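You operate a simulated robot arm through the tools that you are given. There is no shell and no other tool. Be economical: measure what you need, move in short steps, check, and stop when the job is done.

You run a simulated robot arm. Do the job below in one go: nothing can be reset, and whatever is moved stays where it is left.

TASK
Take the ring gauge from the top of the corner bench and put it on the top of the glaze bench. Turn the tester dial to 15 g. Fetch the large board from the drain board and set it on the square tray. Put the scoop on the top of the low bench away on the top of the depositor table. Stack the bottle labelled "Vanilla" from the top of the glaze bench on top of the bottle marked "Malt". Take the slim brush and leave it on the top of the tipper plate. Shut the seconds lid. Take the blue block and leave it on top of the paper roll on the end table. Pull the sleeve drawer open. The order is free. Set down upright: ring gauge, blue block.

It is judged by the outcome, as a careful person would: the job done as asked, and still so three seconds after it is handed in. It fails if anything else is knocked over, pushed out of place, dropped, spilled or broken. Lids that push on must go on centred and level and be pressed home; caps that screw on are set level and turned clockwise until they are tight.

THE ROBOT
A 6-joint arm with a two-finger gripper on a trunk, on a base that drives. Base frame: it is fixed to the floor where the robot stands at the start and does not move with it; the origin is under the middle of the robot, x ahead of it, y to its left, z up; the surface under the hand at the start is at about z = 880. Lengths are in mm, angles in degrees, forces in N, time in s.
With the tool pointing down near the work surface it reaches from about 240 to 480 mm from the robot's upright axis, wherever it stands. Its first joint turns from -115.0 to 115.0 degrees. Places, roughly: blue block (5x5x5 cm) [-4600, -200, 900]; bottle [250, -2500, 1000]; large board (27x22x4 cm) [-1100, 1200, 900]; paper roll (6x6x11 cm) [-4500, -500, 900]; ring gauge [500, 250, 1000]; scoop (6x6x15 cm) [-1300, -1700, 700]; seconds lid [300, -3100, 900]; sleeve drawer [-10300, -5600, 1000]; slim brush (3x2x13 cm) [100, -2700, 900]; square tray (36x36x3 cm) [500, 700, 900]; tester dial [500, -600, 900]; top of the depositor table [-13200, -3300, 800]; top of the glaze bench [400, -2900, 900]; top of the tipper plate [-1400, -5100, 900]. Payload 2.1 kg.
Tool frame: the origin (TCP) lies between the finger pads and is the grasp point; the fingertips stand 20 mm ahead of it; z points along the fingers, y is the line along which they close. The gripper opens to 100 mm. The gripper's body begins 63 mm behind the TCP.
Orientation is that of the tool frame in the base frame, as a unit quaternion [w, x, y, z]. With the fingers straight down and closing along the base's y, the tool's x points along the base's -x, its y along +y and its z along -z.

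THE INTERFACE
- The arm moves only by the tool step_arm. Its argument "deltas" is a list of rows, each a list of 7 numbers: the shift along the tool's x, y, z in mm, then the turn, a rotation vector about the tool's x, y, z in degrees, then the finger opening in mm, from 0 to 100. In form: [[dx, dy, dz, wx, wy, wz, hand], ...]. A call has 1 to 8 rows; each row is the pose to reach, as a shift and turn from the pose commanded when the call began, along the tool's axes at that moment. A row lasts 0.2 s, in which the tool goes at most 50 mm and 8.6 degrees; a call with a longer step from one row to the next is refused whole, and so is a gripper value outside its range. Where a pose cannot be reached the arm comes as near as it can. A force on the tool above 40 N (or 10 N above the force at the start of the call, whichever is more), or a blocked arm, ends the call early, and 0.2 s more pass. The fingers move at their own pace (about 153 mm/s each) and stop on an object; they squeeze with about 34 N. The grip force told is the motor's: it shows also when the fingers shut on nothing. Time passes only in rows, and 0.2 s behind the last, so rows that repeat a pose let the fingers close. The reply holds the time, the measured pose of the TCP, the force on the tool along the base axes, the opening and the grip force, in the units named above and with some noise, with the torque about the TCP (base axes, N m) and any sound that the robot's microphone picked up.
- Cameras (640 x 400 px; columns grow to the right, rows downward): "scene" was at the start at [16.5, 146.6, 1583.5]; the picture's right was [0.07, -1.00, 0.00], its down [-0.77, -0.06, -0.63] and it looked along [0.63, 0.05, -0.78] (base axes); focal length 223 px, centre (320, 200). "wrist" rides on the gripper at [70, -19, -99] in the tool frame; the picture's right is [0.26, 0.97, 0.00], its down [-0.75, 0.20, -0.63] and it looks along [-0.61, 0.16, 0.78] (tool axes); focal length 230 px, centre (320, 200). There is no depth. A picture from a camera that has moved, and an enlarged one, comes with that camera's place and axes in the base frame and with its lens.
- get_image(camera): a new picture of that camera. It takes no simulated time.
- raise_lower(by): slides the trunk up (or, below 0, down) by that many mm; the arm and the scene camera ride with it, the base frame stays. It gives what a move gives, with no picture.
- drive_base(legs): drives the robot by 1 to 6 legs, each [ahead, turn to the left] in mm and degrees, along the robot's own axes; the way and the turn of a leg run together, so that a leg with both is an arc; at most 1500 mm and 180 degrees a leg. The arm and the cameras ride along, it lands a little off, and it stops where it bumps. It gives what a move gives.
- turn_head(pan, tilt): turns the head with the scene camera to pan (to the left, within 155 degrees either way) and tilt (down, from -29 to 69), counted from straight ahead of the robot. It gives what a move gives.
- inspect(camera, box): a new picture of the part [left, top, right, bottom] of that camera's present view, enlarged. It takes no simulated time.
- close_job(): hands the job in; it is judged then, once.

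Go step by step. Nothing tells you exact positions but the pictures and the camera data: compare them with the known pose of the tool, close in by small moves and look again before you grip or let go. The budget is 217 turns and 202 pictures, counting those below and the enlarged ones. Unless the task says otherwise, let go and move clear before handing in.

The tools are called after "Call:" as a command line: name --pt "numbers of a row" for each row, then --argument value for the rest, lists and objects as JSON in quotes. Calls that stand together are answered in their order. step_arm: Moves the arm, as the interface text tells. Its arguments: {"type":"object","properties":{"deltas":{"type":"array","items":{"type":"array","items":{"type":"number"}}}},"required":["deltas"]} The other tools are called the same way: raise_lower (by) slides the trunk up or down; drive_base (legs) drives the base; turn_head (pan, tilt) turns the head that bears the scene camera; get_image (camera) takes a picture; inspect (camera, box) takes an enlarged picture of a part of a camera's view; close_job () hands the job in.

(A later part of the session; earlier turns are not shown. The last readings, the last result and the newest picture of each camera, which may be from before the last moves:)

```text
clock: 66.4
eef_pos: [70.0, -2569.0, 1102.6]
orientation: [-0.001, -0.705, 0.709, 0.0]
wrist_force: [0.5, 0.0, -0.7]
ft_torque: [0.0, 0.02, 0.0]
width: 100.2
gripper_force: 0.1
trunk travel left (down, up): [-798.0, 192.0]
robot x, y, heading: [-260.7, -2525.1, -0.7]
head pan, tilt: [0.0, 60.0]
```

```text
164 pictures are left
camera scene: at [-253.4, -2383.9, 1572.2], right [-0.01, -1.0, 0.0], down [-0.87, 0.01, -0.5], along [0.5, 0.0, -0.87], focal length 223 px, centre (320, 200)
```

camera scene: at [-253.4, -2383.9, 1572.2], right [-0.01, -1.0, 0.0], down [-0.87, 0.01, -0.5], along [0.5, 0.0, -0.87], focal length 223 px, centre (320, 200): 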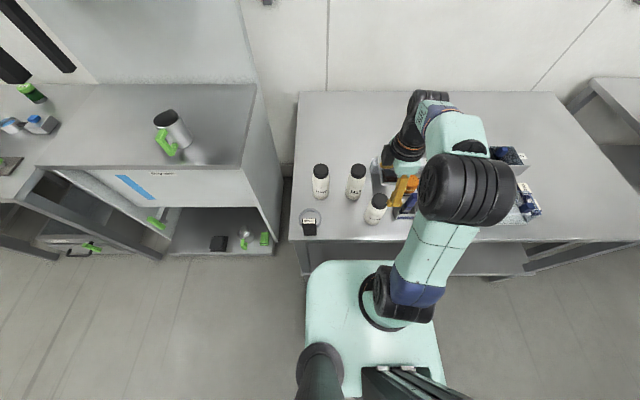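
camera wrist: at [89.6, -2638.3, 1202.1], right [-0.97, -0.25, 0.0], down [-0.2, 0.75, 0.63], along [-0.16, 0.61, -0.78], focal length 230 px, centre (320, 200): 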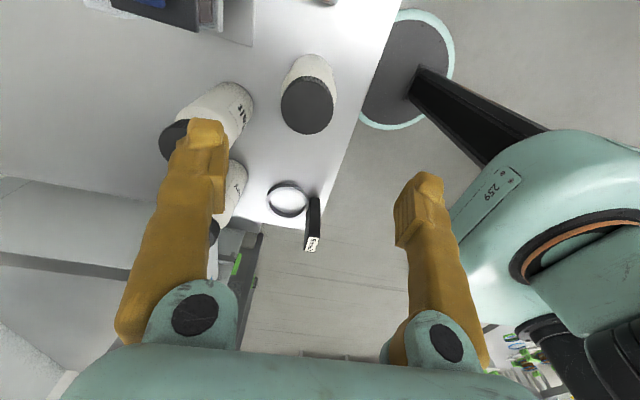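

Retriangulated: bottles are ~123 mm tall (caps at z≈985), Vanilla at (84, −2571), Malt at (197, −2511). I descend to grip Vanilla.

Call:
step_arm --pt "2 -14 0 0 0 0 100" --pt "2 -14 45 0 0 0 100" --pt "2 -14 90 0 0 0 100"

Call:
get_image --camera "wrist"

```text
clock: 67.2
eef_pos: [84.3, -2571.5, 1011.0]
orientation: [0.0, -0.705, 0.709, 0.0]
wrist_force: [0.2, -0.3, 0.1]
ft_torque: [-0.01, 0.02, 0.0]
width: 99.8
gripper_force: 0.0
trunk travel left (down, up): [-798.0, 192.0]
robot x, y, heading: [-259.6, -2523.8, -0.5]
head pan, tilt: [0.0, 60.0]
```

```text
163 pictures are left
camera wrist: at [103.5, -2640.5, 1109.3], right [-0.97, -0.25, 0.0], down [-0.2, 0.75, 0.63], along [-0.16, 0.61, -0.78], focal length 230 px, centre (320, 200)
```

wrist: 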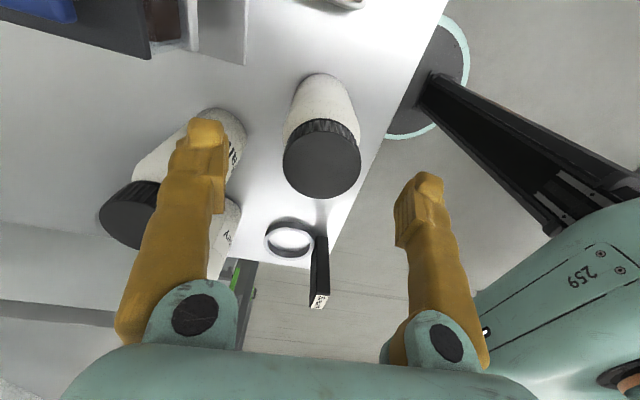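

Aligned. Descend to z≈932 and close.

Call:
step_arm --pt "2 0 40 0 0 0 100" --pt "2 0 79 0 0 0 100" --pt "2 0 79 0 0 0 0" --pt "2 0 79 0 0 0 0"

Call:
get_image --camera "wrist"

```text
clock: 68.2
eef_pos: [84.3, -2573.1, 932.6]
orientation: [0.0, -0.705, 0.71, 0.0]
wrist_force: [0.3, 0.1, 0.4]
ft_torque: [0.0, 0.0, -0.02]
width: 55.9
gripper_force: 33.7
trunk travel left (down, up): [-798.0, 192.0]
robot x, y, heading: [-259.9, -2522.4, -0.5]
head pan, tilt: [0.0, 60.0]
```

```text
162 pictures are left
camera wrist: at [103.4, -2642.4, 1031.8], right [-0.97, -0.25, 0.0], down [-0.2, 0.75, 0.63], along [-0.16, 0.61, -0.78], focal length 230 px, centre (320, 200)
```

wrist: 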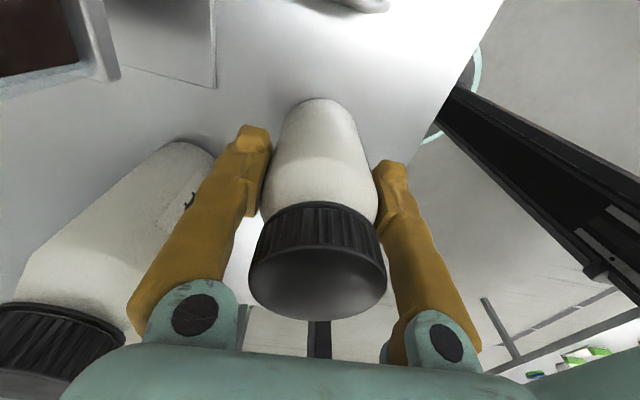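

Gripped. Lift and move over Malt.

Call:
step_arm --pt "0 0 -10 0 0 0 0" --pt "0 0 -50 0 0 0 0" --pt "0 0 -100 0 0 0 0" --pt "0 0 -150 0 0 0 0" --pt "-20 -38 -170 0 0 0 0" --pt "-40 -76 -170 0 0 0 0" --pt "-60 -110 -170 0 0 0 0"

Call:
get_image --camera "wrist"

Call:
get_image --camera "scene"

```text
clock: 69.8
eef_pos: [187.7, -2518.5, 1102.6]
orientation: [-0.003, -0.705, 0.709, 0.001]
wrist_force: [-0.3, -0.1, -2.2]
ft_torque: [0.02, -0.01, 0.04]
width: 56.5
gripper_force: 34.0
out of reach, approached as far as the arm can: row 7
trunk travel left (down, up): [-798.0, 192.0]
robot x, y, heading: [-260.7, -2524.4, -0.7]
head pan, tilt: [0.0, 60.0]
```

```text
161 pictures are left
camera wrist: at [207.6, -2587.3, 1201.8], right [-0.97, -0.25, 0.0], down [-0.19, 0.75, 0.63], along [-0.16, 0.61, -0.78], focal length 230 px, centre (320, 200)
```

wrist: 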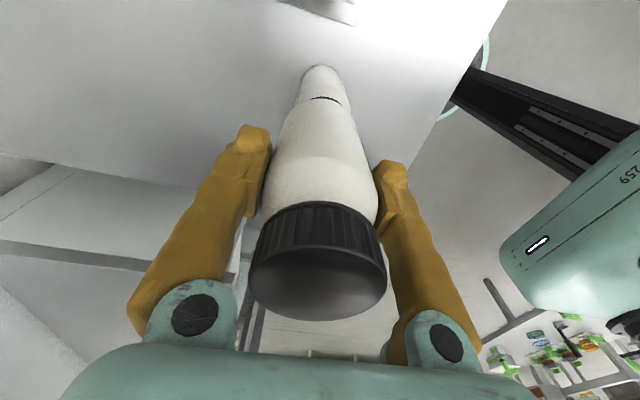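

```text
160 pictures are left
camera scene: at [-251.3, -2383.2, 1572.0], right [-0.01, -1.0, 0.0], down [-0.87, 0.01, -0.5], along [0.5, 0.0, -0.87], focal length 223 px, centre (320, 200)
```

scene: 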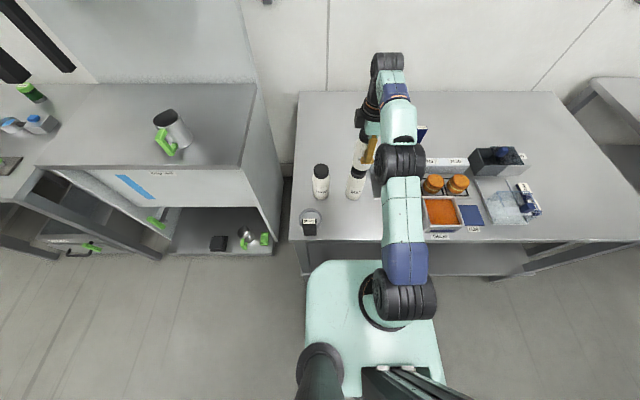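

At reach limit; I edge the base 30 mm forward.

Call:
drive_base --legs '[[30, 0]]'

Call:
inspect --camera "wrist" --box '[220, 30, 420, 155]'

Call:
inspect --camera "scene" --box '[300, 110, 420, 210]'

```text
clock: 70.6
eef_pos: [210.6, -2520.0, 1108.5]
orientation: [0.003, -0.705, 0.709, -0.002]
wrist_force: [-1.5, 0.4, -2.8]
ft_torque: [0.0, -0.1, 0.0]
width: 56.4
gripper_force: 34.2
trunk travel left (down, up): [-798.0, 192.0]
robot x, y, heading: [-228.0, -2526.0, -0.5]
head pan, tilt: [0.0, 60.0]
```

```text
3.20 times, centred on (320, 92) of wrist
camera zoom: at [229.2, -2588.1, 1207.0], right [-0.97, -0.25, -0.01], down [-0.2, 0.75, 0.63], along [-0.15, 0.61, -0.78], focal length 736 px, centre (320, 544)
```

zoom: 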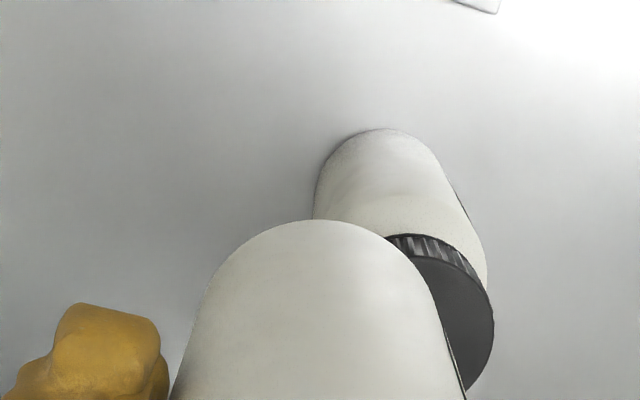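

```text
4.00 times, centred on (360, 160) of scene
camera zoom: at [-232.2, -2384.2, 1572.2], right [-0.01, -1.0, 0.0], down [-0.86, 0.01, -0.51], along [0.51, 0.0, -0.86], focal length 893 px, centre (160, 360)
```

zoom: 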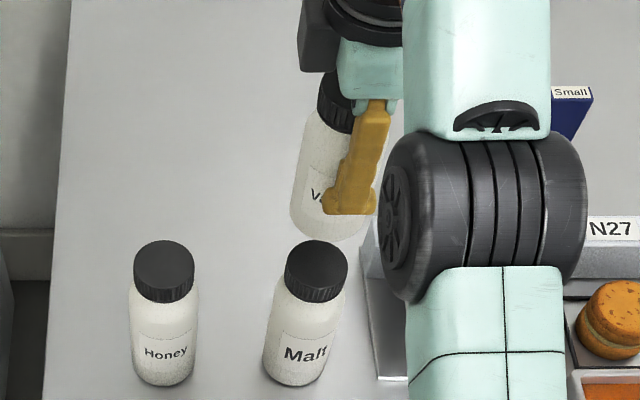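

Vanilla is ~20 mm too far in x. I shift to (190, −2514) and lower a little, then recheck.

Call:
step_arm --pt "-3 10 8 0 0 0 0" --pt "-6 20 18 0 0 0 0" --pt "-6 20 18 0 0 0 0"

Call:
inspect --camera "wrist" --box '[220, 30, 420, 155]'

Call:
inspect --camera "scene" --box '[300, 110, 420, 210]'

```text
clock: 71.4
eef_pos: [198.4, -2512.1, 1086.6]
orientation: [-0.001, -0.705, 0.709, 0.0]
wrist_force: [0.6, 0.7, -2.6]
ft_torque: [-0.01, 0.02, 0.0]
width: 56.2
gripper_force: 34.2
trunk travel left (down, up): [-798.0, 192.0]
robot x, y, heading: [-229.3, -2522.9, -0.5]
head pan, tilt: [0.0, 60.0]
```

```text
3.20 times, centred on (320, 92) of wrist
camera zoom: at [217.4, -2580.7, 1185.6], right [-0.97, -0.25, 0.0], down [-0.2, 0.75, 0.63], along [-0.16, 0.61, -0.78], focal length 736 px, centre (320, 544)
```

zoom: 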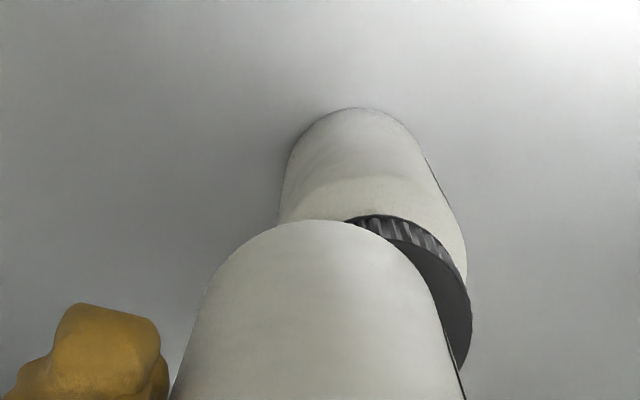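

```text
4.00 times, centred on (360, 160) of scene
camera zoom: at [-221.1, -2384.3, 1572.1], right [-0.01, -1.0, 0.0], down [-0.87, 0.01, -0.5], along [0.5, 0.0, -0.87], focal length 893 px, centre (160, 360)
```

zoom: 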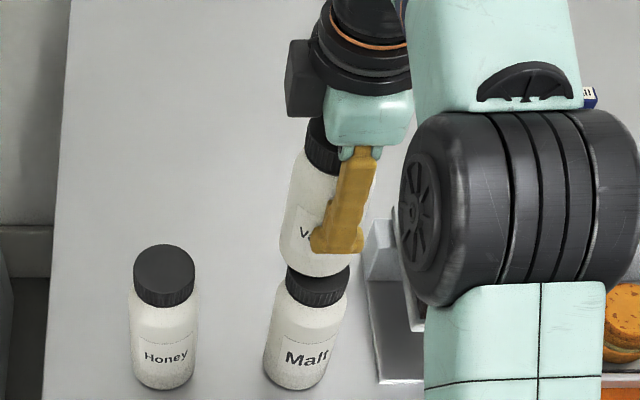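

The wrist view shows Malt still ~15 mm toward −x; I shift and recheck.

Call:
step_arm --pt "0 8 0 0 0 0 0" --pt "0 14 0 0 0 0 0" --pt "0 14 0 0 0 0 0"

Call:
inspect --camera "wrist" --box '[220, 30, 420, 155]'

Call:
inspect --camera "scene" --box '[310, 140, 406, 220]'

```text
clock: 72.2
eef_pos: [184.7, -2511.6, 1087.5]
orientation: [0.001, -0.705, 0.709, 0.0]
wrist_force: [0.1, 0.8, -3.1]
ft_torque: [0.0, 0.02, 0.0]
width: 56.2
gripper_force: 34.6
trunk travel left (down, up): [-798.0, 192.0]
robot x, y, heading: [-233.4, -2527.6, -0.3]
head pan, tilt: [0.0, 60.0]
```

```text
3.20 times, centred on (320, 92) of wrist
camera zoom: at [202.3, -2581.3, 1186.2], right [-0.97, -0.25, 0.0], down [-0.2, 0.75, 0.63], along [-0.16, 0.61, -0.78], focal length 736 px, centre (320, 544)
```

zoom: 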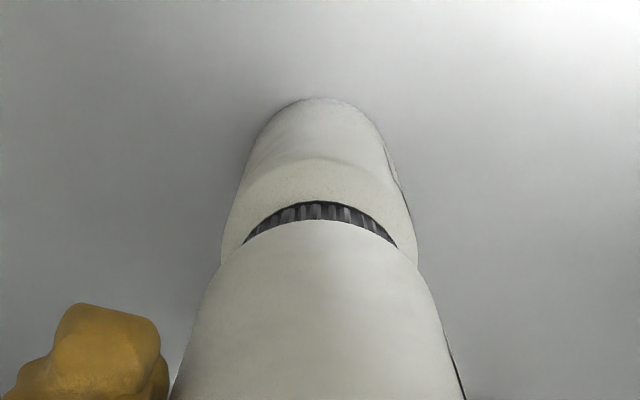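

```text
5.00 times, centred on (358, 180) of scene
camera zoom: at [-222.6, -2384.1, 1572.1], right [-0.01, -1.0, 0.0], down [-0.87, 0.01, -0.5], along [0.5, 0.0, -0.87], focal length 1117 px, centre (130, 300)
```

zoom: 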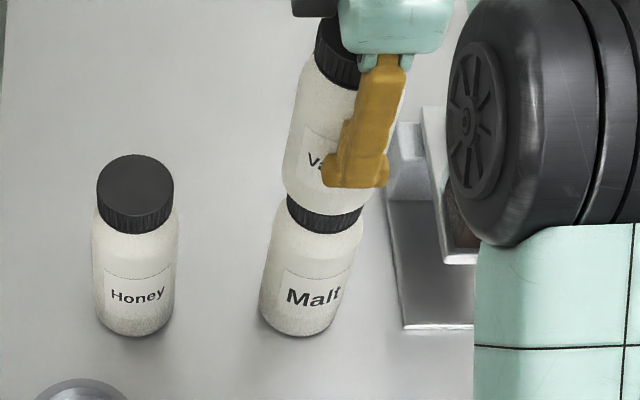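

Both views now show the axes aligned. I lower in tiny steps until contact.

Call:
step_arm --pt "0 0 2 0 0 0 0" --pt "0 0 4 0 0 0 0" --pt "0 0 6 0 0 0 0"

Call:
inspect --camera "wrist" --box '[220, 30, 420, 155]'

```text
clock: 73.0
eef_pos: [182.4, -2513.1, 1081.7]
orientation: [0.002, -0.705, 0.709, -0.002]
wrist_force: [1.5, 0.1, 8.0]
ft_torque: [0.0, -0.02, 0.01]
width: 56.3
gripper_force: 33.6
trunk travel left (down, up): [-798.0, 192.0]
robot x, y, heading: [-232.1, -2526.9, -0.5]
head pan, tilt: [0.0, 60.0]
```

```text
3.20 times, centred on (320, 92) of wrist
camera zoom: at [201.2, -2581.8, 1181.3], right [-0.97, -0.25, -0.01], down [-0.2, 0.75, 0.63], along [-0.16, 0.61, -0.78], focal length 736 px, centre (320, 544)
```

zoom: 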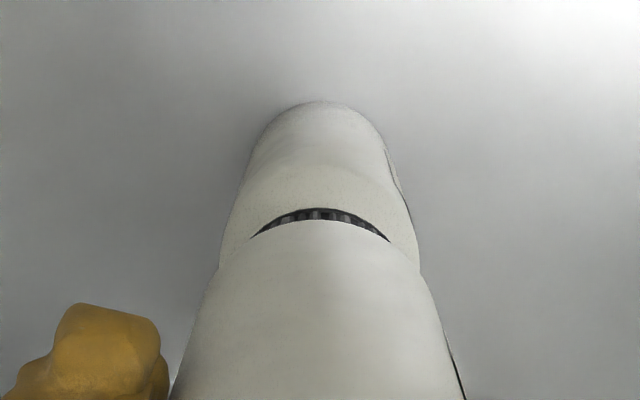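

Contact at 8 N. I release and rise.

Call:
step_arm --pt "0 0 -0.5 0 0 0 62" --pt "0 0 -0.5 0 0 0 80" --pt "0 0 -0.5 0 0 0 100" --pt "0 0 -20 0 0 0 100" --pt "0 0 -50 0 0 0 100" --pt "0 0 -95 0 0 0 100"

Call:
get_image --camera "wrist"

Call:
get_image --camera "scene"

```text
clock: 74.4
eef_pos: [183.1, -2514.2, 1175.4]
orientation: [-0.003, -0.705, 0.709, 0.002]
wrist_force: [0.0, 0.2, 0.2]
ft_torque: [0.01, -0.01, 0.01]
width: 99.9
gripper_force: 0.0
trunk travel left (down, up): [-798.0, 192.0]
robot x, y, heading: [-227.6, -2527.3, -0.5]
head pan, tilt: [0.0, 60.0]
```

```text
152 pictures are left
camera wrist: at [203.1, -2581.6, 1273.4], right [-0.97, -0.25, 0.01], down [-0.19, 0.75, 0.63], along [-0.16, 0.61, -0.78], focal length 230 px, centre (320, 200)
```

wrist: 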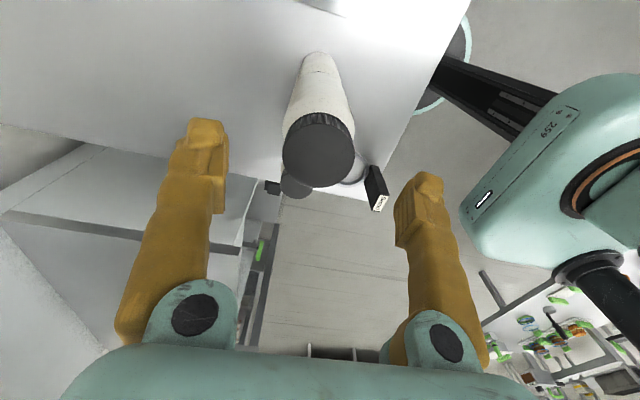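

```text
151 pictures are left
camera scene: at [-221.4, -2384.1, 1572.1], right [-0.01, -1.0, 0.0], down [-0.87, 0.01, -0.5], along [0.5, 0.0, -0.87], focal length 223 px, centre (320, 200)
```

scene: 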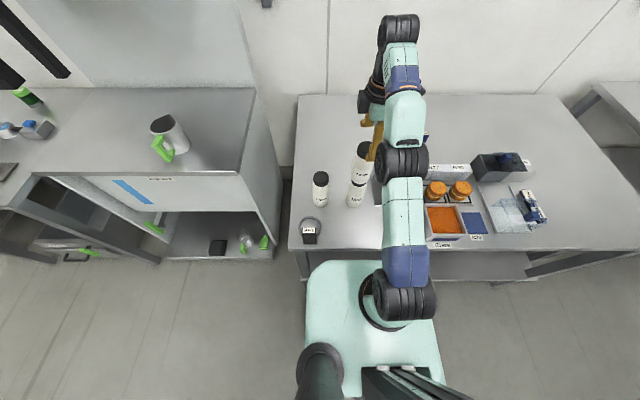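

Stack stands straight. I raise the trunk, retract, and move toward the seconds box at about (300, −3030).

Call:
raise_lower --by 100

Call:
step_arm --pt "0 40 0 0 0 0 100" --pt "0 80 0 0 0 0 100" --pt "0 120 0 0 0 0 100" --pt "0 150 0 0 0 0 100"

Call:
drive_base --legs '[[-350, 85], [-350, -85], [490, 0]]'

Call:
turn_head --pan 0 --tilt 55

Call:
get_image --camera "scene"

```text
clock: 75.8
eef_pos: [183.1, -2512.6, 1277.4]
orientation: [0.001, -0.705, 0.709, 0.0]
wrist_force: [-0.9, 0.2, 0.1]
ft_torque: [-0.03, 0.01, -0.02]
width: 100.0
gripper_force: 0.0
trunk travel left (down, up): [-898.0, 92.0]
robot x, y, heading: [-232.9, -2525.0, -0.7]
head pan, tilt: [0.0, 60.0]
```

```text
clock: 76.8
eef_pos: [29.6, -2514.3, 1276.3]
orientation: [0.002, -0.706, 0.708, -0.002]
wrist_force: [-0.5, 0.1, -0.6]
ft_torque: [0.04, -0.04, -0.01]
width: 99.9
gripper_force: 0.0
trunk travel left (down, up): [-898.0, 92.0]
robot x, y, heading: [-231.7, -2527.8, -0.7]
head pan, tilt: [0.0, 60.0]
```

```text
clock: 86.9
eef_pos: [63.7, -2925.3, 1277.1]
orientation: [-0.002, 0.709, -0.705, 0.001]
wrist_force: [0.6, -0.4, -0.3]
ft_torque: [-0.02, -0.01, 0.03]
width: 99.9
gripper_force: 0.1
trunk travel left (down, up): [-898.0, 92.0]
robot x, y, heading: [-197.2, -2937.7, 0.3]
head pan, tilt: [0.0, 60.0]
cut short: leg 1, 2
```

```text
clock: 87.5
eef_pos: [67.0, -2925.2, 1277.0]
orientation: [0.0, 0.709, -0.705, 0.001]
wrist_force: [-0.2, -0.3, 0.7]
ft_torque: [-0.01, -0.02, -0.01]
width: 99.9
gripper_force: 0.0
trunk travel left (down, up): [-898.0, 92.0]
robot x, y, heading: [-196.7, -2934.8, 0.3]
head pan, tilt: [0.0, 55.0]
```

```text
150 pictures are left
camera scene: at [-185.2, -2796.9, 1678.2], right [0.01, -1.0, 0.0], down [-0.82, 0.0, -0.57], along [0.57, 0.0, -0.82], focal length 223 px, centre (320, 200)
```

scene: 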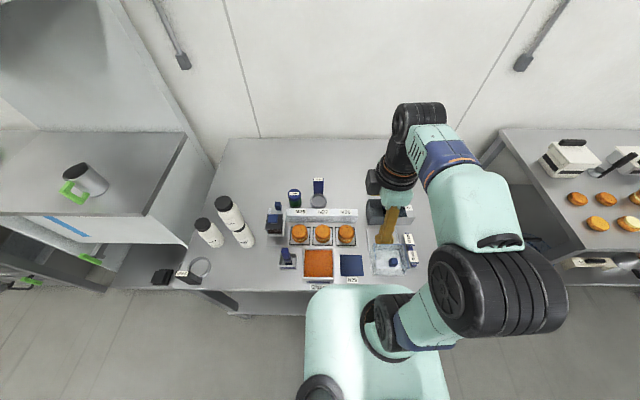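

I turn the wrist camera to look ahead at the seconds box.

Call:
step_arm --pt "0 15 0 0 0 8.5 60" --pt "0 30 0 0 0 17 60" --pt "0 45 0 0 0 25.5 60" --pt "0 60 0 0 0 34 60" --pt "0 60 0 0 0 42.5 60" --pt "0 60 0 0 0 51 60" --pt "0 60 0 0 0 59.5 60" --pt "0 60 0 0 0 68 60"

Call:
step_arm --pt "0 0 0 0 0 8.5 60" --pt "0 0 0 0 0 17 60" --pt "0 0 0 0 0 22 60"

Call:
get_image --camera "wrist"

Call:
inspect --camera "scene" --box '[260, 160, 440, 300]'

```text
clock: 89.3
eef_pos: [26.6, -2924.7, 1277.5]
orientation: [0.0, -0.191, 0.982, 0.0]
wrist_force: [0.9, -0.2, -0.3]
ft_torque: [0.0, 0.01, -0.02]
width: 60.0
gripper_force: 0.0
out of reach, approached as far as the arm can: row 3, 4, 5, 6, 7, 8
trunk travel left (down, up): [-898.0, 92.0]
robot x, y, heading: [-200.8, -2935.6, 0.4]
head pan, tilt: [0.0, 55.0]
```

```text
clock: 90.1
eef_pos: [27.5, -2923.1, 1278.5]
orientation: [0.0, -0.001, 1.0, 0.0]
wrist_force: [0.2, 1.1, -0.2]
ft_torque: [-0.01, 0.03, -0.03]
width: 60.1
gripper_force: 0.1
trunk travel left (down, up): [-898.0, 92.0]
robot x, y, heading: [-198.7, -2938.9, 0.4]
head pan, tilt: [0.0, 55.0]
```

```text
149 pictures are left
camera wrist: at [-41.2, -2941.6, 1376.9], right [-0.26, 0.97, 0.0], down [0.75, 0.2, 0.63], along [0.61, 0.16, -0.78], focal length 230 px, centre (320, 200)
```

wrist: 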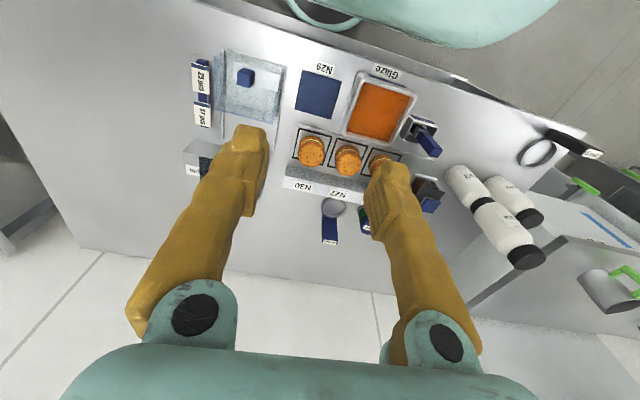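

```text
2.86 times, centred on (350, 230) of scene
camera zoom: at [-185.2, -2796.8, 1678.2], right [0.01, -1.0, 0.0], down [-0.82, 0.0, -0.57], along [0.57, 0.0, -0.82], focal length 638 px, centre (234, 114)
```

zoom: 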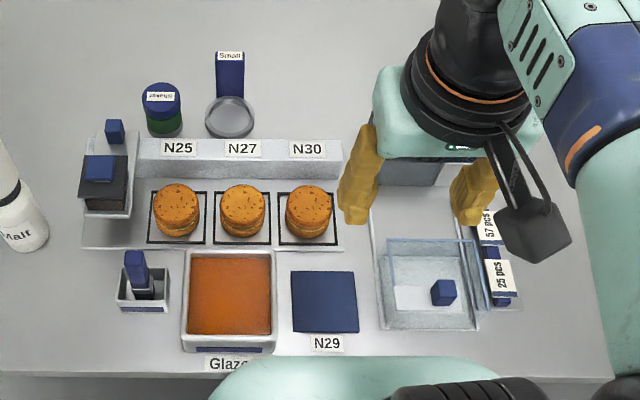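

Call:
step_arm --pt "0 45 0 0 0 0 60" --pt "0 90 0 0 0 0 60" --pt "0 135 0 0 0 0 60" --pt "0 180 0 0 0 0 60" --pt "0 220 0 0 0 0 60"

Call:
inspect --camera "scene" --box '[320, 150, 480, 290]'

Call:
get_image --camera "scene"

```text
clock: 91.3
eef_pos: [26.6, -2700.3, 1274.9]
orientation: [0.001, -0.002, 1.0, 0.0]
wrist_force: [0.6, 0.0, -0.5]
ft_torque: [0.02, 0.02, -0.03]
width: 60.0
gripper_force: 0.1
trunk travel left (down, up): [-898.0, 92.0]
robot x, y, heading: [-195.6, -2937.8, 0.2]
head pan, tilt: [0.0, 55.0]
```

```text
2.86 times, centred on (400, 220) of scene
camera zoom: at [-184.9, -2793.9, 1677.9], right [0.01, -1.0, 0.0], down [-0.82, -0.01, -0.57], along [0.57, 0.0, -0.82], focal length 638 px, centre (91, 143)
```

zoom: 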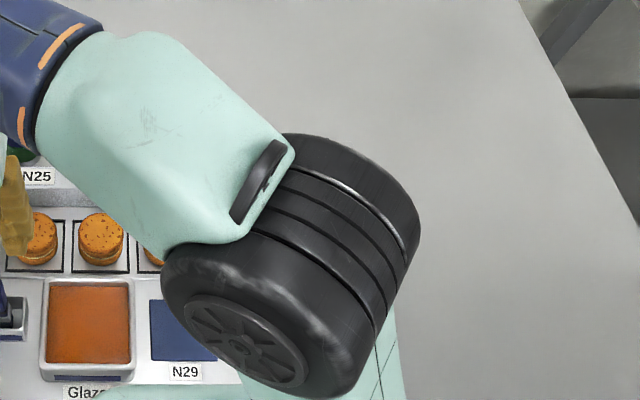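

```text
146 pictures are left
camera scene: at [-184.9, -2793.9, 1677.9], right [0.01, -1.0, 0.0], down [-0.82, -0.01, -0.57], along [0.57, 0.0, -0.82], focal length 223 px, centre (320, 200)
```

scene: 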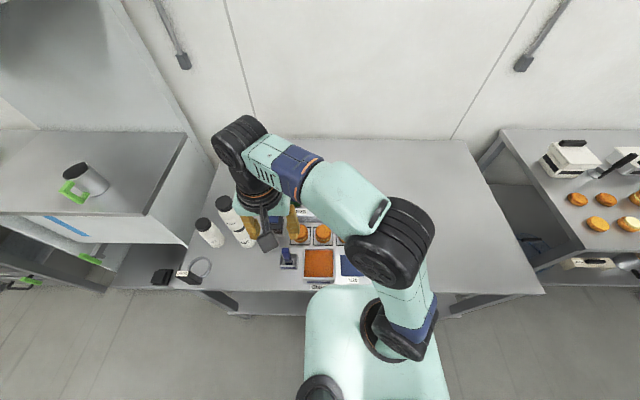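

Call:
step_arm --pt "0 -45 0 0 0 0 100" --pt "0 -90 0 0 0 0 100" --pt "0 -135 0 0 0 0 100" --pt "0 -180 0 0 0 0 100" --pt "0 -225 0 0 0 0 100" --pt "0 -270 0 0 0 0 100" --pt "0 -315 0 0 0 0 100" --pt "0 -360 0 0 0 0 100"

Call:
get_image --camera "wrist"

Call:
inspect --camera "wrist" --box '[190, 80, 400, 240]'

```text
clock: 93.1
eef_pos: [27.8, -3064.6, 1277.2]
orientation: [0.001, -0.002, 1.0, 0.001]
wrist_force: [1.0, -1.3, 0.3]
ft_torque: [0.05, 0.0, -0.01]
width: 99.9
gripper_force: 0.0
trunk travel left (down, up): [-898.0, 92.0]
robot x, y, heading: [-198.6, -2937.6, 0.4]
head pan, tilt: [0.0, 55.0]
```

```text
145 pictures are left
camera wrist: at [-40.9, -3083.3, 1376.7], right [-0.26, 0.96, 0.0], down [0.75, 0.2, 0.63], along [0.61, 0.17, -0.78], focal length 230 px, centre (320, 200)
```

wrist: 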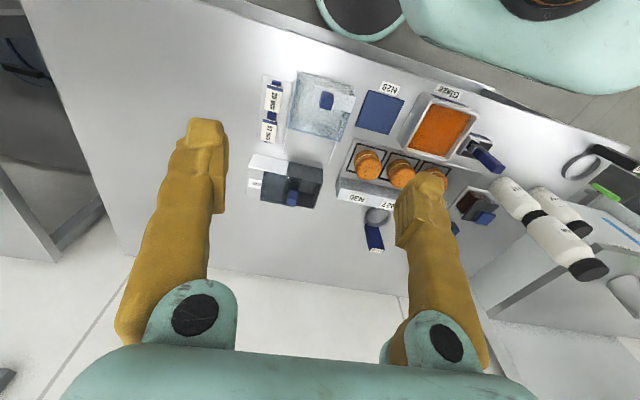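

```text
2.50 times, centred on (295, 160) of wrist
camera zoom: at [-40.9, -3083.3, 1376.7], right [-0.26, 0.96, 0.0], down [0.75, 0.2, 0.63], along [0.61, 0.17, -0.78], focal length 575 px, centre (382, 300)
```

zoom: 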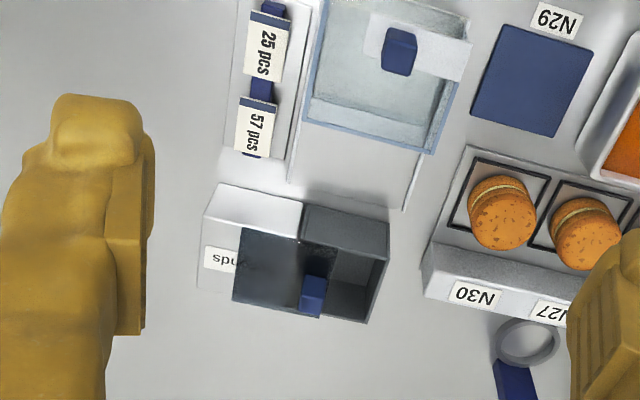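

Call:
step_arm --pt "-25 0 25 0 0 0 100" --pt "-50 0 50 0 0 0 100" --pt "-75 0 75 0 0 0 100" --pt "-100 0 100 0 0 0 100" --pt "-130 0 120 0 0 0 100"

Call:
get_image --camera "wrist"

Call:
inspect --camera "wrist" --box '[220, 60, 400, 240]'

```text
clock: 94.3
eef_pos: [161.1, -3063.5, 1157.2]
orientation: [-0.001, -0.002, 1.0, 0.0]
wrist_force: [0.2, -0.3, -0.8]
ft_torque: [0.0, 0.01, 0.03]
width: 100.3
gripper_force: 0.0
trunk travel left (down, up): [-898.0, 92.0]
robot x, y, heading: [-198.0, -2940.1, 0.4]
head pan, tilt: [0.0, 55.0]
```

```text
143 pictures are left
camera wrist: at [92.2, -3081.0, 1254.8], right [-0.26, 0.96, 0.0], down [0.75, 0.2, 0.63], along [0.61, 0.16, -0.78], focal length 230 px, centre (320, 200)
```

wrist: 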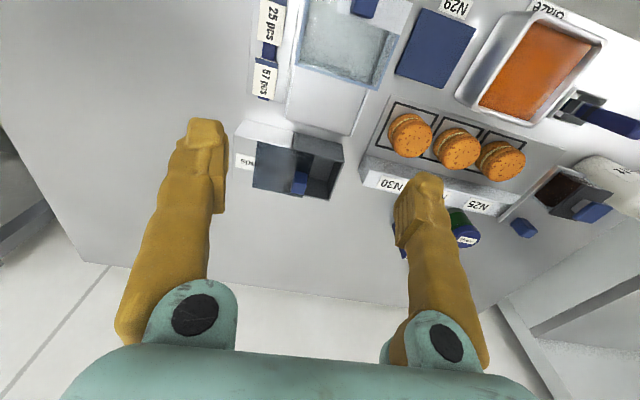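

```text
2.22 times, centred on (310, 150) of wrist
camera zoom: at [92.2, -3081.0, 1254.8], right [-0.26, 0.96, 0.0], down [0.75, 0.2, 0.63], along [0.61, 0.16, -0.78], focal length 511 px, centre (342, 311)
```

zoom: 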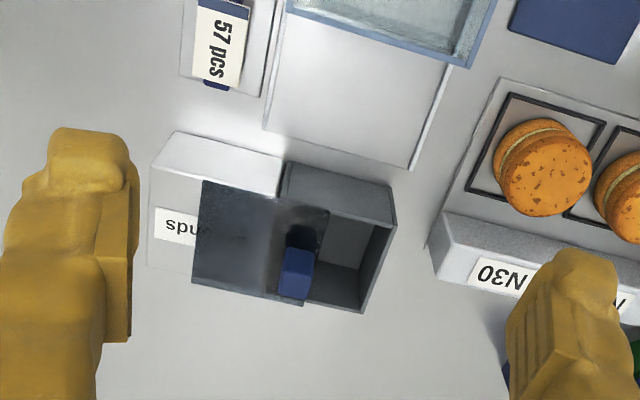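

The seconds lid is a sliding plate: box spans y −3083…−2996, the lid hangs ~50 mm off to −y, with its knob at about (306, −3056, 930). I tilt the hand forward 30° to reach and view it.

Call:
step_arm --pt "-25 7 30 0 -7.5 0 60" --pt "-50 7 60 0 -15 0 60" --pt "-75 7 90 0 -22.5 0 50" --pt "-100 7 120 0 -30 0 50"

Call:
get_image --camera "wrist"

Call:
get_image --camera "scene"

```text
clock: 95.3
eef_pos: [261.4, -3057.1, 1036.1]
orientation: [0.258, -0.003, 0.966, -0.001]
wrist_force: [0.6, -0.2, 0.3]
ft_torque: [0.02, 0.04, 0.01]
width: 49.8
gripper_force: 0.1
trunk travel left (down, up): [-898.0, 92.0]
robot x, y, heading: [-198.3, -2937.9, 0.2]
head pan, tilt: [0.0, 55.0]
```

```text
141 pictures are left
camera wrist: at [151.5, -3075.0, 1087.4], right [-0.23, 0.96, -0.13], down [0.34, 0.21, 0.92], along [0.91, 0.17, -0.37], focal length 230 px, centre (320, 200)
```

wrist: 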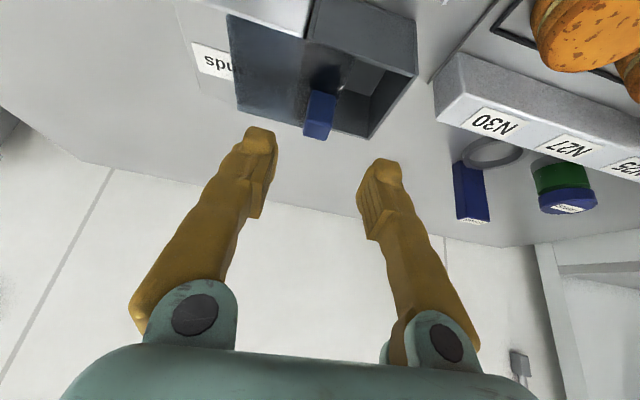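

```text
140 pictures are left
camera scene: at [-183.6, -2797.2, 1678.2], right [0.01, -1.0, 0.0], down [-0.82, 0.0, -0.57], along [0.57, 0.0, -0.82], focal length 223 px, centre (320, 200)
```

scene: 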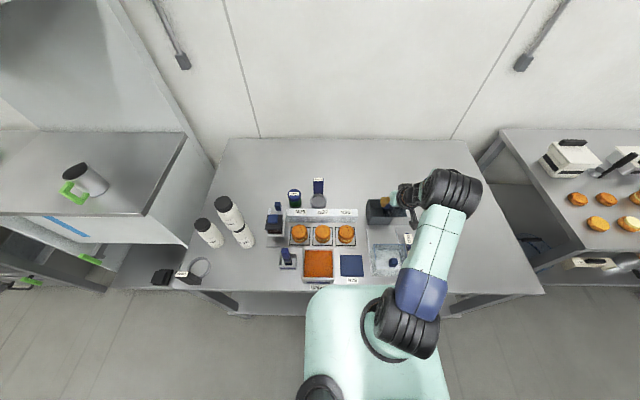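

Knob is at (300, −3055), z 930–968. I lower the open fingers around it.

Call:
step_arm --pt "4 2 27 0 0 0 50" --pt "8 2 54 0 0 0 50" --pt "13 2 80 0 0 0 50"

Call:
get_image --camera "wrist"

Call:
inspect --camera "scene" --box '[340, 170, 460, 290]'

```text
clock: 96.1
eef_pos: [291.1, -3053.8, 962.5]
orientation: [0.26, -0.003, 0.966, 0.001]
wrist_force: [-0.4, -0.8, -0.4]
ft_torque: [0.0, 0.01, 0.01]
width: 50.3
gripper_force: 0.1
trunk travel left (down, up): [-898.0, 92.0]
robot x, y, heading: [-196.3, -2939.1, 0.5]
head pan, tilt: [0.0, 55.0]
```

```text
139 pictures are left
camera wrist: at [181.2, -3071.3, 1012.8], right [-0.23, 0.96, -0.13], down [0.33, 0.2, 0.92], along [0.92, 0.17, -0.37], focal length 230 px, centre (320, 200)
```

wrist: 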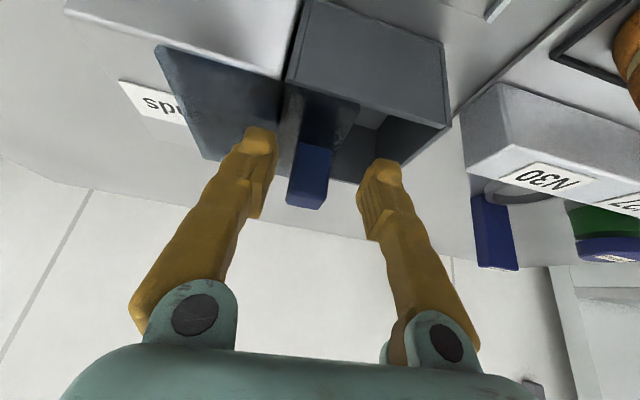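

```text
3.33 times, centred on (400, 230) of scene
camera zoom: at [-184.6, -2797.1, 1678.2], right [0.01, -1.0, 0.0], down [-0.82, 0.0, -0.57], along [0.57, 0.0, -0.82], focal length 744 px, centre (53, 100)
```

zoom: 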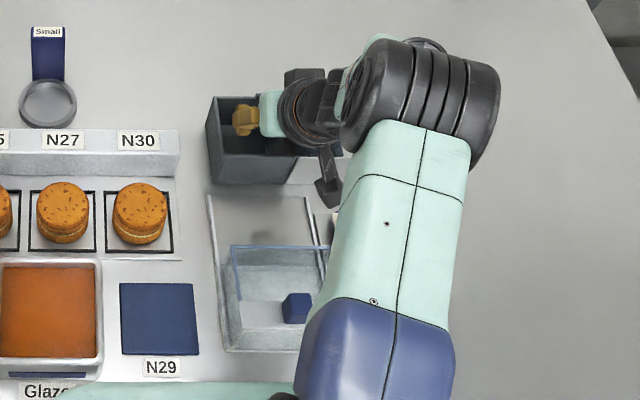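

Fingers straddle the knob; I push +y slowly.

Call:
step_arm --pt "0 8 0 0 0 0 40" --pt "0 16 0 0 0 0 40" --pt "0 24 0 0 0 0 40" --pt "0 30 0 0 0 0 40" --pt "0 36 0 0 0 0 40" --pt "0 42 0 0 0 0 40"

Call:
get_image --camera "wrist"

```text
clock: 97.5
eef_pos: [287.7, -3008.9, 963.4]
orientation: [0.26, -0.002, 0.966, 0.0]
wrist_force: [-0.4, -1.1, -0.3]
ft_torque: [0.01, 0.01, -0.02]
width: 40.7
gripper_force: 0.8
trunk travel left (down, up): [-898.0, 92.0]
robot x, y, heading: [-196.2, -2939.9, 0.1]
head pan, tilt: [0.0, 55.0]
```

```text
137 pictures are left
camera wrist: at [179.5, -3028.7, 1012.3], right [-0.23, 0.96, -0.13], down [0.33, 0.2, 0.92], along [0.92, 0.17, -0.37], focal length 230 px, centre (320, 200)
```

wrist: 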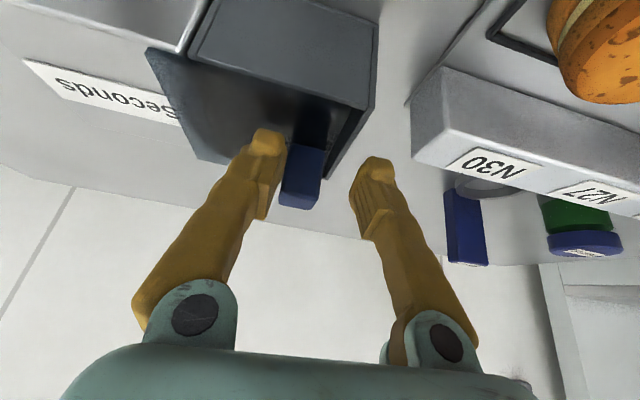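

Lid is sliding well; continue to the stop.

Call:
step_arm --pt "0 6 0 0 0 0 40" --pt "0 12 0 0 0 0 40" --pt "0 17 0 0 0 0 40" --pt "0 22 0 0 0 0 40"

Call:
get_image --camera "wrist"

```text
clock: 98.5
eef_pos: [288.9, -2993.4, 962.2]
orientation: [0.259, 0.0, 0.966, 0.001]
wrist_force: [-0.7, -14.9, 4.7]
ft_torque: [-0.25, 0.0, -0.15]
width: 49.4
gripper_force: 7.0
trunk travel left (down, up): [-898.0, 92.0]
robot x, y, heading: [-197.5, -2936.6, 0.1]
head pan, tilt: [0.0, 55.0]
```

```text
136 pictures are left
camera wrist: at [178.4, -3011.7, 1012.6], right [-0.23, 0.97, -0.13], down [0.33, 0.2, 0.92], along [0.92, 0.17, -0.37], focal length 230 px, centre (320, 200)
```

wrist: 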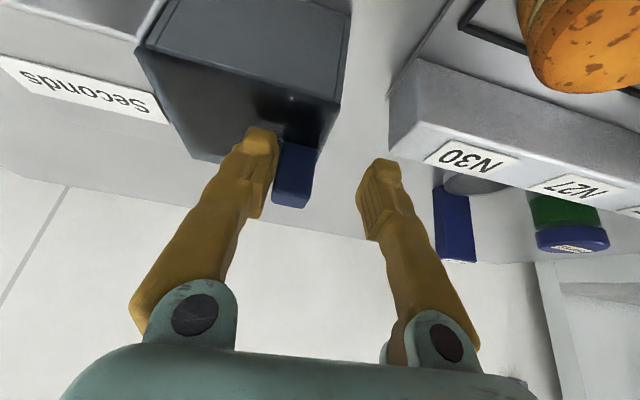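

The lid is at its stop and the box is covered. Back off and lift.

Call:
step_arm --pt "0 5 0 0 0 0 50" --pt "0 5 -25 0 0 0 50" --pt "0 5 -70 0 0 0 50" --pt "0 5 -115 0 0 0 60" --pt "0 5 -160 0 0 0 60"

Call:
get_image --camera "wrist"

```text
clock: 99.7
eef_pos: [206.4, -2984.5, 1102.3]
orientation: [0.26, -0.001, 0.966, 0.0]
wrist_force: [-0.3, 0.1, 0.2]
ft_torque: [-0.01, -0.03, -0.01]
width: 59.9
gripper_force: 0.1
trunk travel left (down, up): [-898.0, 92.0]
robot x, y, heading: [-195.8, -2937.3, 0.3]
head pan, tilt: [0.0, 55.0]
```

```text
135 pictures are left
camera wrist: at [96.8, -3002.9, 1152.4], right [-0.23, 0.97, -0.13], down [0.33, 0.2, 0.92], along [0.92, 0.17, -0.37], focal length 230 px, centre (320, 200)
```

wrist: 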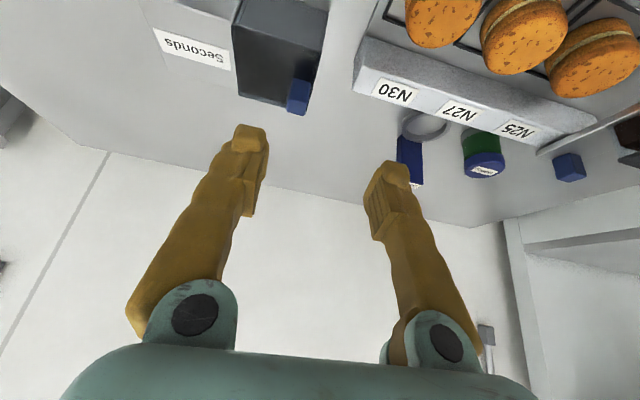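

The seconds lid is shut. Now I move toward the slim brush near (88, −2667).

Call:
step_arm --pt "17 36 -17 0 3.75 0 80" --pt "34 71 -34 0 7.5 0 80" --pt "51 107 -51 0 11.25 0 80" --pt "68 142 -67 0 15 0 80" --pt "86 178 -84 0 18.75 0 80" --pt "103 214 -101 0 22.5 0 80" --pt "120 249 -118 0 26.25 0 80" --pt "137 285 -135 0 30 0 80"

Call:
get_image --camera "wrist"

Call:
get_image --camera "scene"

```text
clock: 101.5
eef_pos: [20.3, -2694.7, 1148.0]
orientation: [0.001, -0.002, 1.0, -0.002]
wrist_force: [-0.2, 0.2, 0.4]
ft_torque: [-0.02, 0.0, 0.01]
width: 79.9
gripper_force: 0.1
out of reach, approached as far as the arm can: row 1
trunk travel left (down, up): [-898.0, 92.0]
robot x, y, heading: [-197.6, -2940.6, 0.4]
head pan, tilt: [0.0, 55.0]
```

```text
134 pictures are left
camera wrist: at [-48.6, -2713.1, 1246.6], right [-0.26, 0.96, 0.0], down [0.75, 0.21, 0.63], along [0.61, 0.16, -0.78], focal length 230 px, centre (320, 200)
```

wrist: 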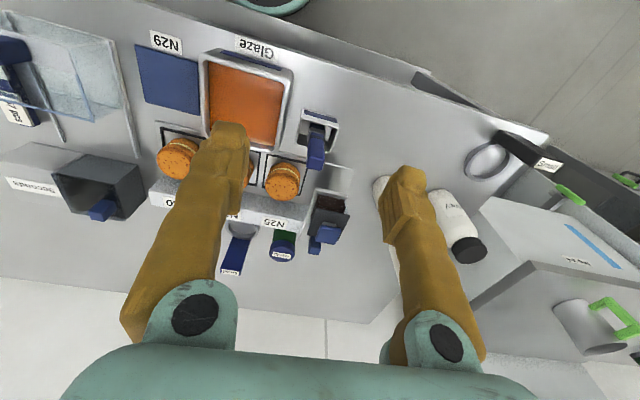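

```text
133 pictures are left
camera scene: at [-185.8, -2794.3, 1678.0], right [0.01, -1.0, 0.0], down [-0.82, -0.01, -0.57], along [0.57, 0.0, -0.82], focal length 223 px, centre (320, 200)
```

scene: 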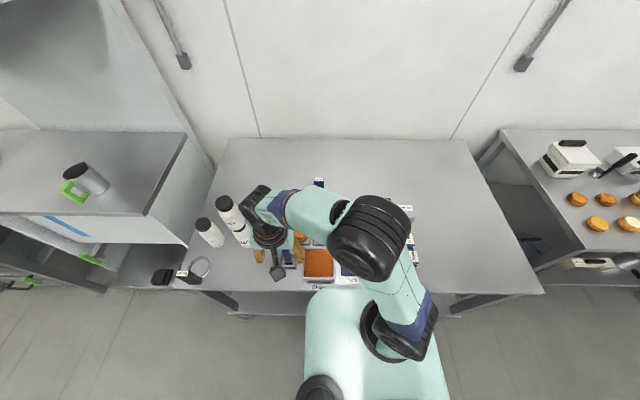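

Call:
inspect --camera "wrist" --box '[270, 90, 390, 190]'

```text
4.00 times, centred on (330, 140) of wrist
camera zoom: at [-48.6, -2713.1, 1246.6], right [-0.26, 0.96, 0.0], down [0.75, 0.21, 0.63], along [0.61, 0.16, -0.78], focal length 920 px, centre (280, 440)
```

zoom: 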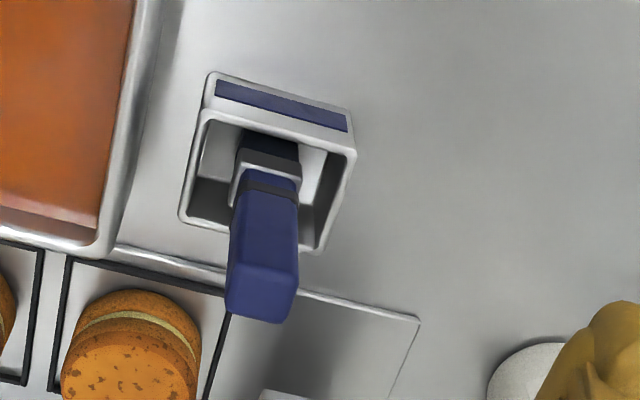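

The brush stands in its cup at about (94, −2678), top z≈990. I move above it.

Call:
step_arm --pt "-25 6 15 0 0 0 60" --pt "-50 12 30 0 0 0 60" --pt "-74 17 50 0 0 0 60" --pt "-74 17 85 0 0 0 60"

Call:
get_image --camera "wrist"

Call:
inspect --camera "scene" --box '[240, 180, 340, 290]'

```text
clock: 102.5
eef_pos: [94.6, -2680.8, 1065.2]
orientation: [0.001, -0.002, 1.0, 0.0]
wrist_force: [0.4, 0.1, 0.3]
ft_torque: [-0.03, 0.0, 0.01]
width: 60.1
gripper_force: 0.0
trunk travel left (down, up): [-898.0, 92.0]
robot x, y, heading: [-196.5, -2935.0, 0.2]
head pan, tilt: [0.0, 55.0]
```

```text
131 pictures are left
camera wrist: at [25.9, -2698.8, 1163.1], right [-0.26, 0.96, 0.0], down [0.75, 0.2, 0.63], along [0.61, 0.16, -0.78], focal length 230 px, centre (320, 200)
```

wrist: 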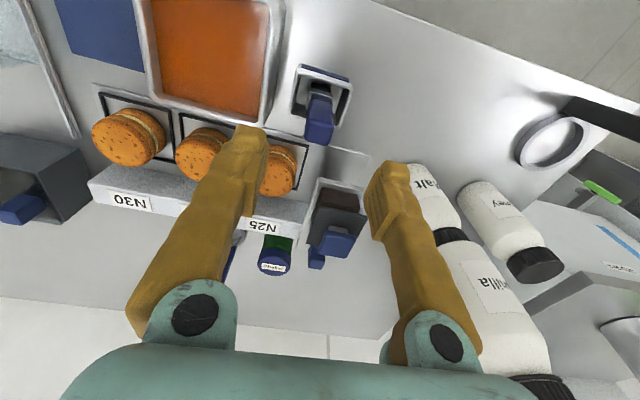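

```text
3.64 times, centred on (290, 235) of scene
camera zoom: at [-184.8, -2796.2, 1678.1], right [0.01, -1.0, 0.0], down [-0.82, 0.0, -0.57], along [0.57, 0.0, -0.82], focal length 812 px, centre (429, 73)
```

zoom: 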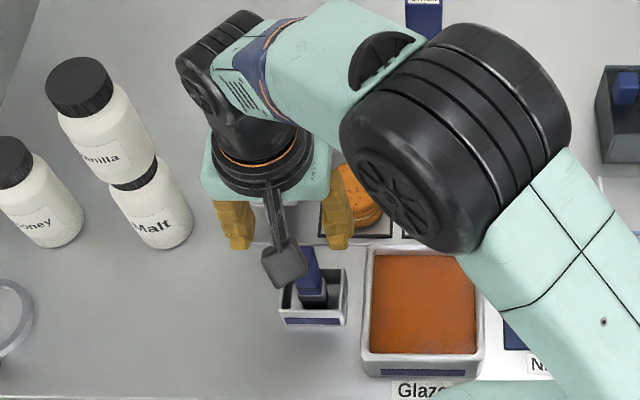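

Call:
step_arm --pt "3 -2 35 0 0 0 60"

Call:
get_image --camera "wrist"

```text
clock: 102.9
eef_pos: [91.8, -2684.1, 1029.6]
orientation: [0.001, -0.003, 1.0, 0.001]
wrist_force: [1.5, -0.3, -0.2]
ft_torque: [0.03, 0.0, 0.02]
width: 59.9
gripper_force: 0.1
trunk travel left (down, up): [-898.0, 92.0]
robot x, y, heading: [-192.4, -2936.9, 0.4]
head pan, tilt: [0.0, 55.0]
```

```text
129 pictures are left
camera wrist: at [22.7, -2701.9, 1127.9], right [-0.26, 0.96, 0.0], down [0.75, 0.2, 0.63], along [0.61, 0.17, -0.78], focal length 230 px, centre (320, 200)
```

wrist: 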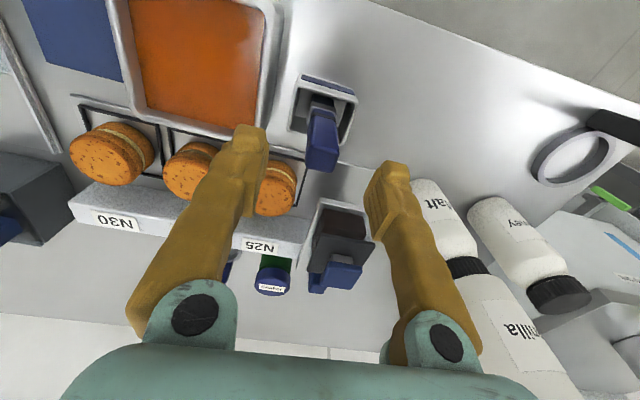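

Aligned between the fingers; descend and grip.

Call:
step_arm --pt "0 0 35 0 0 0 60" --pt "0 0 66 0 0 0 60" --pt "0 0 66 0 0 0 0" --pt "0 0 66 0 0 0 0"

Call:
get_image --camera "wrist"

```text
clock: 103.9
eef_pos: [91.9, -2685.1, 962.8]
orientation: [0.002, -0.003, 1.0, 0.0]
wrist_force: [-0.4, 0.4, -0.2]
ft_torque: [-0.04, 0.0, -0.03]
width: 20.6
gripper_force: 34.0
trunk travel left (down, up): [-898.0, 92.0]
robot x, y, heading: [-194.2, -2934.9, 0.0]
head pan, tilt: [0.0, 55.0]
```

```text
128 pictures are left
camera wrist: at [22.4, -2703.1, 1061.9], right [-0.26, 0.96, 0.0], down [0.75, 0.2, 0.63], along [0.61, 0.16, -0.78], focal length 230 px, centre (320, 200)
```

wrist: 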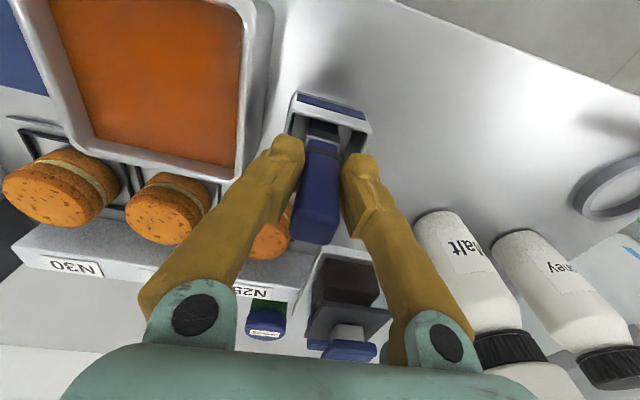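

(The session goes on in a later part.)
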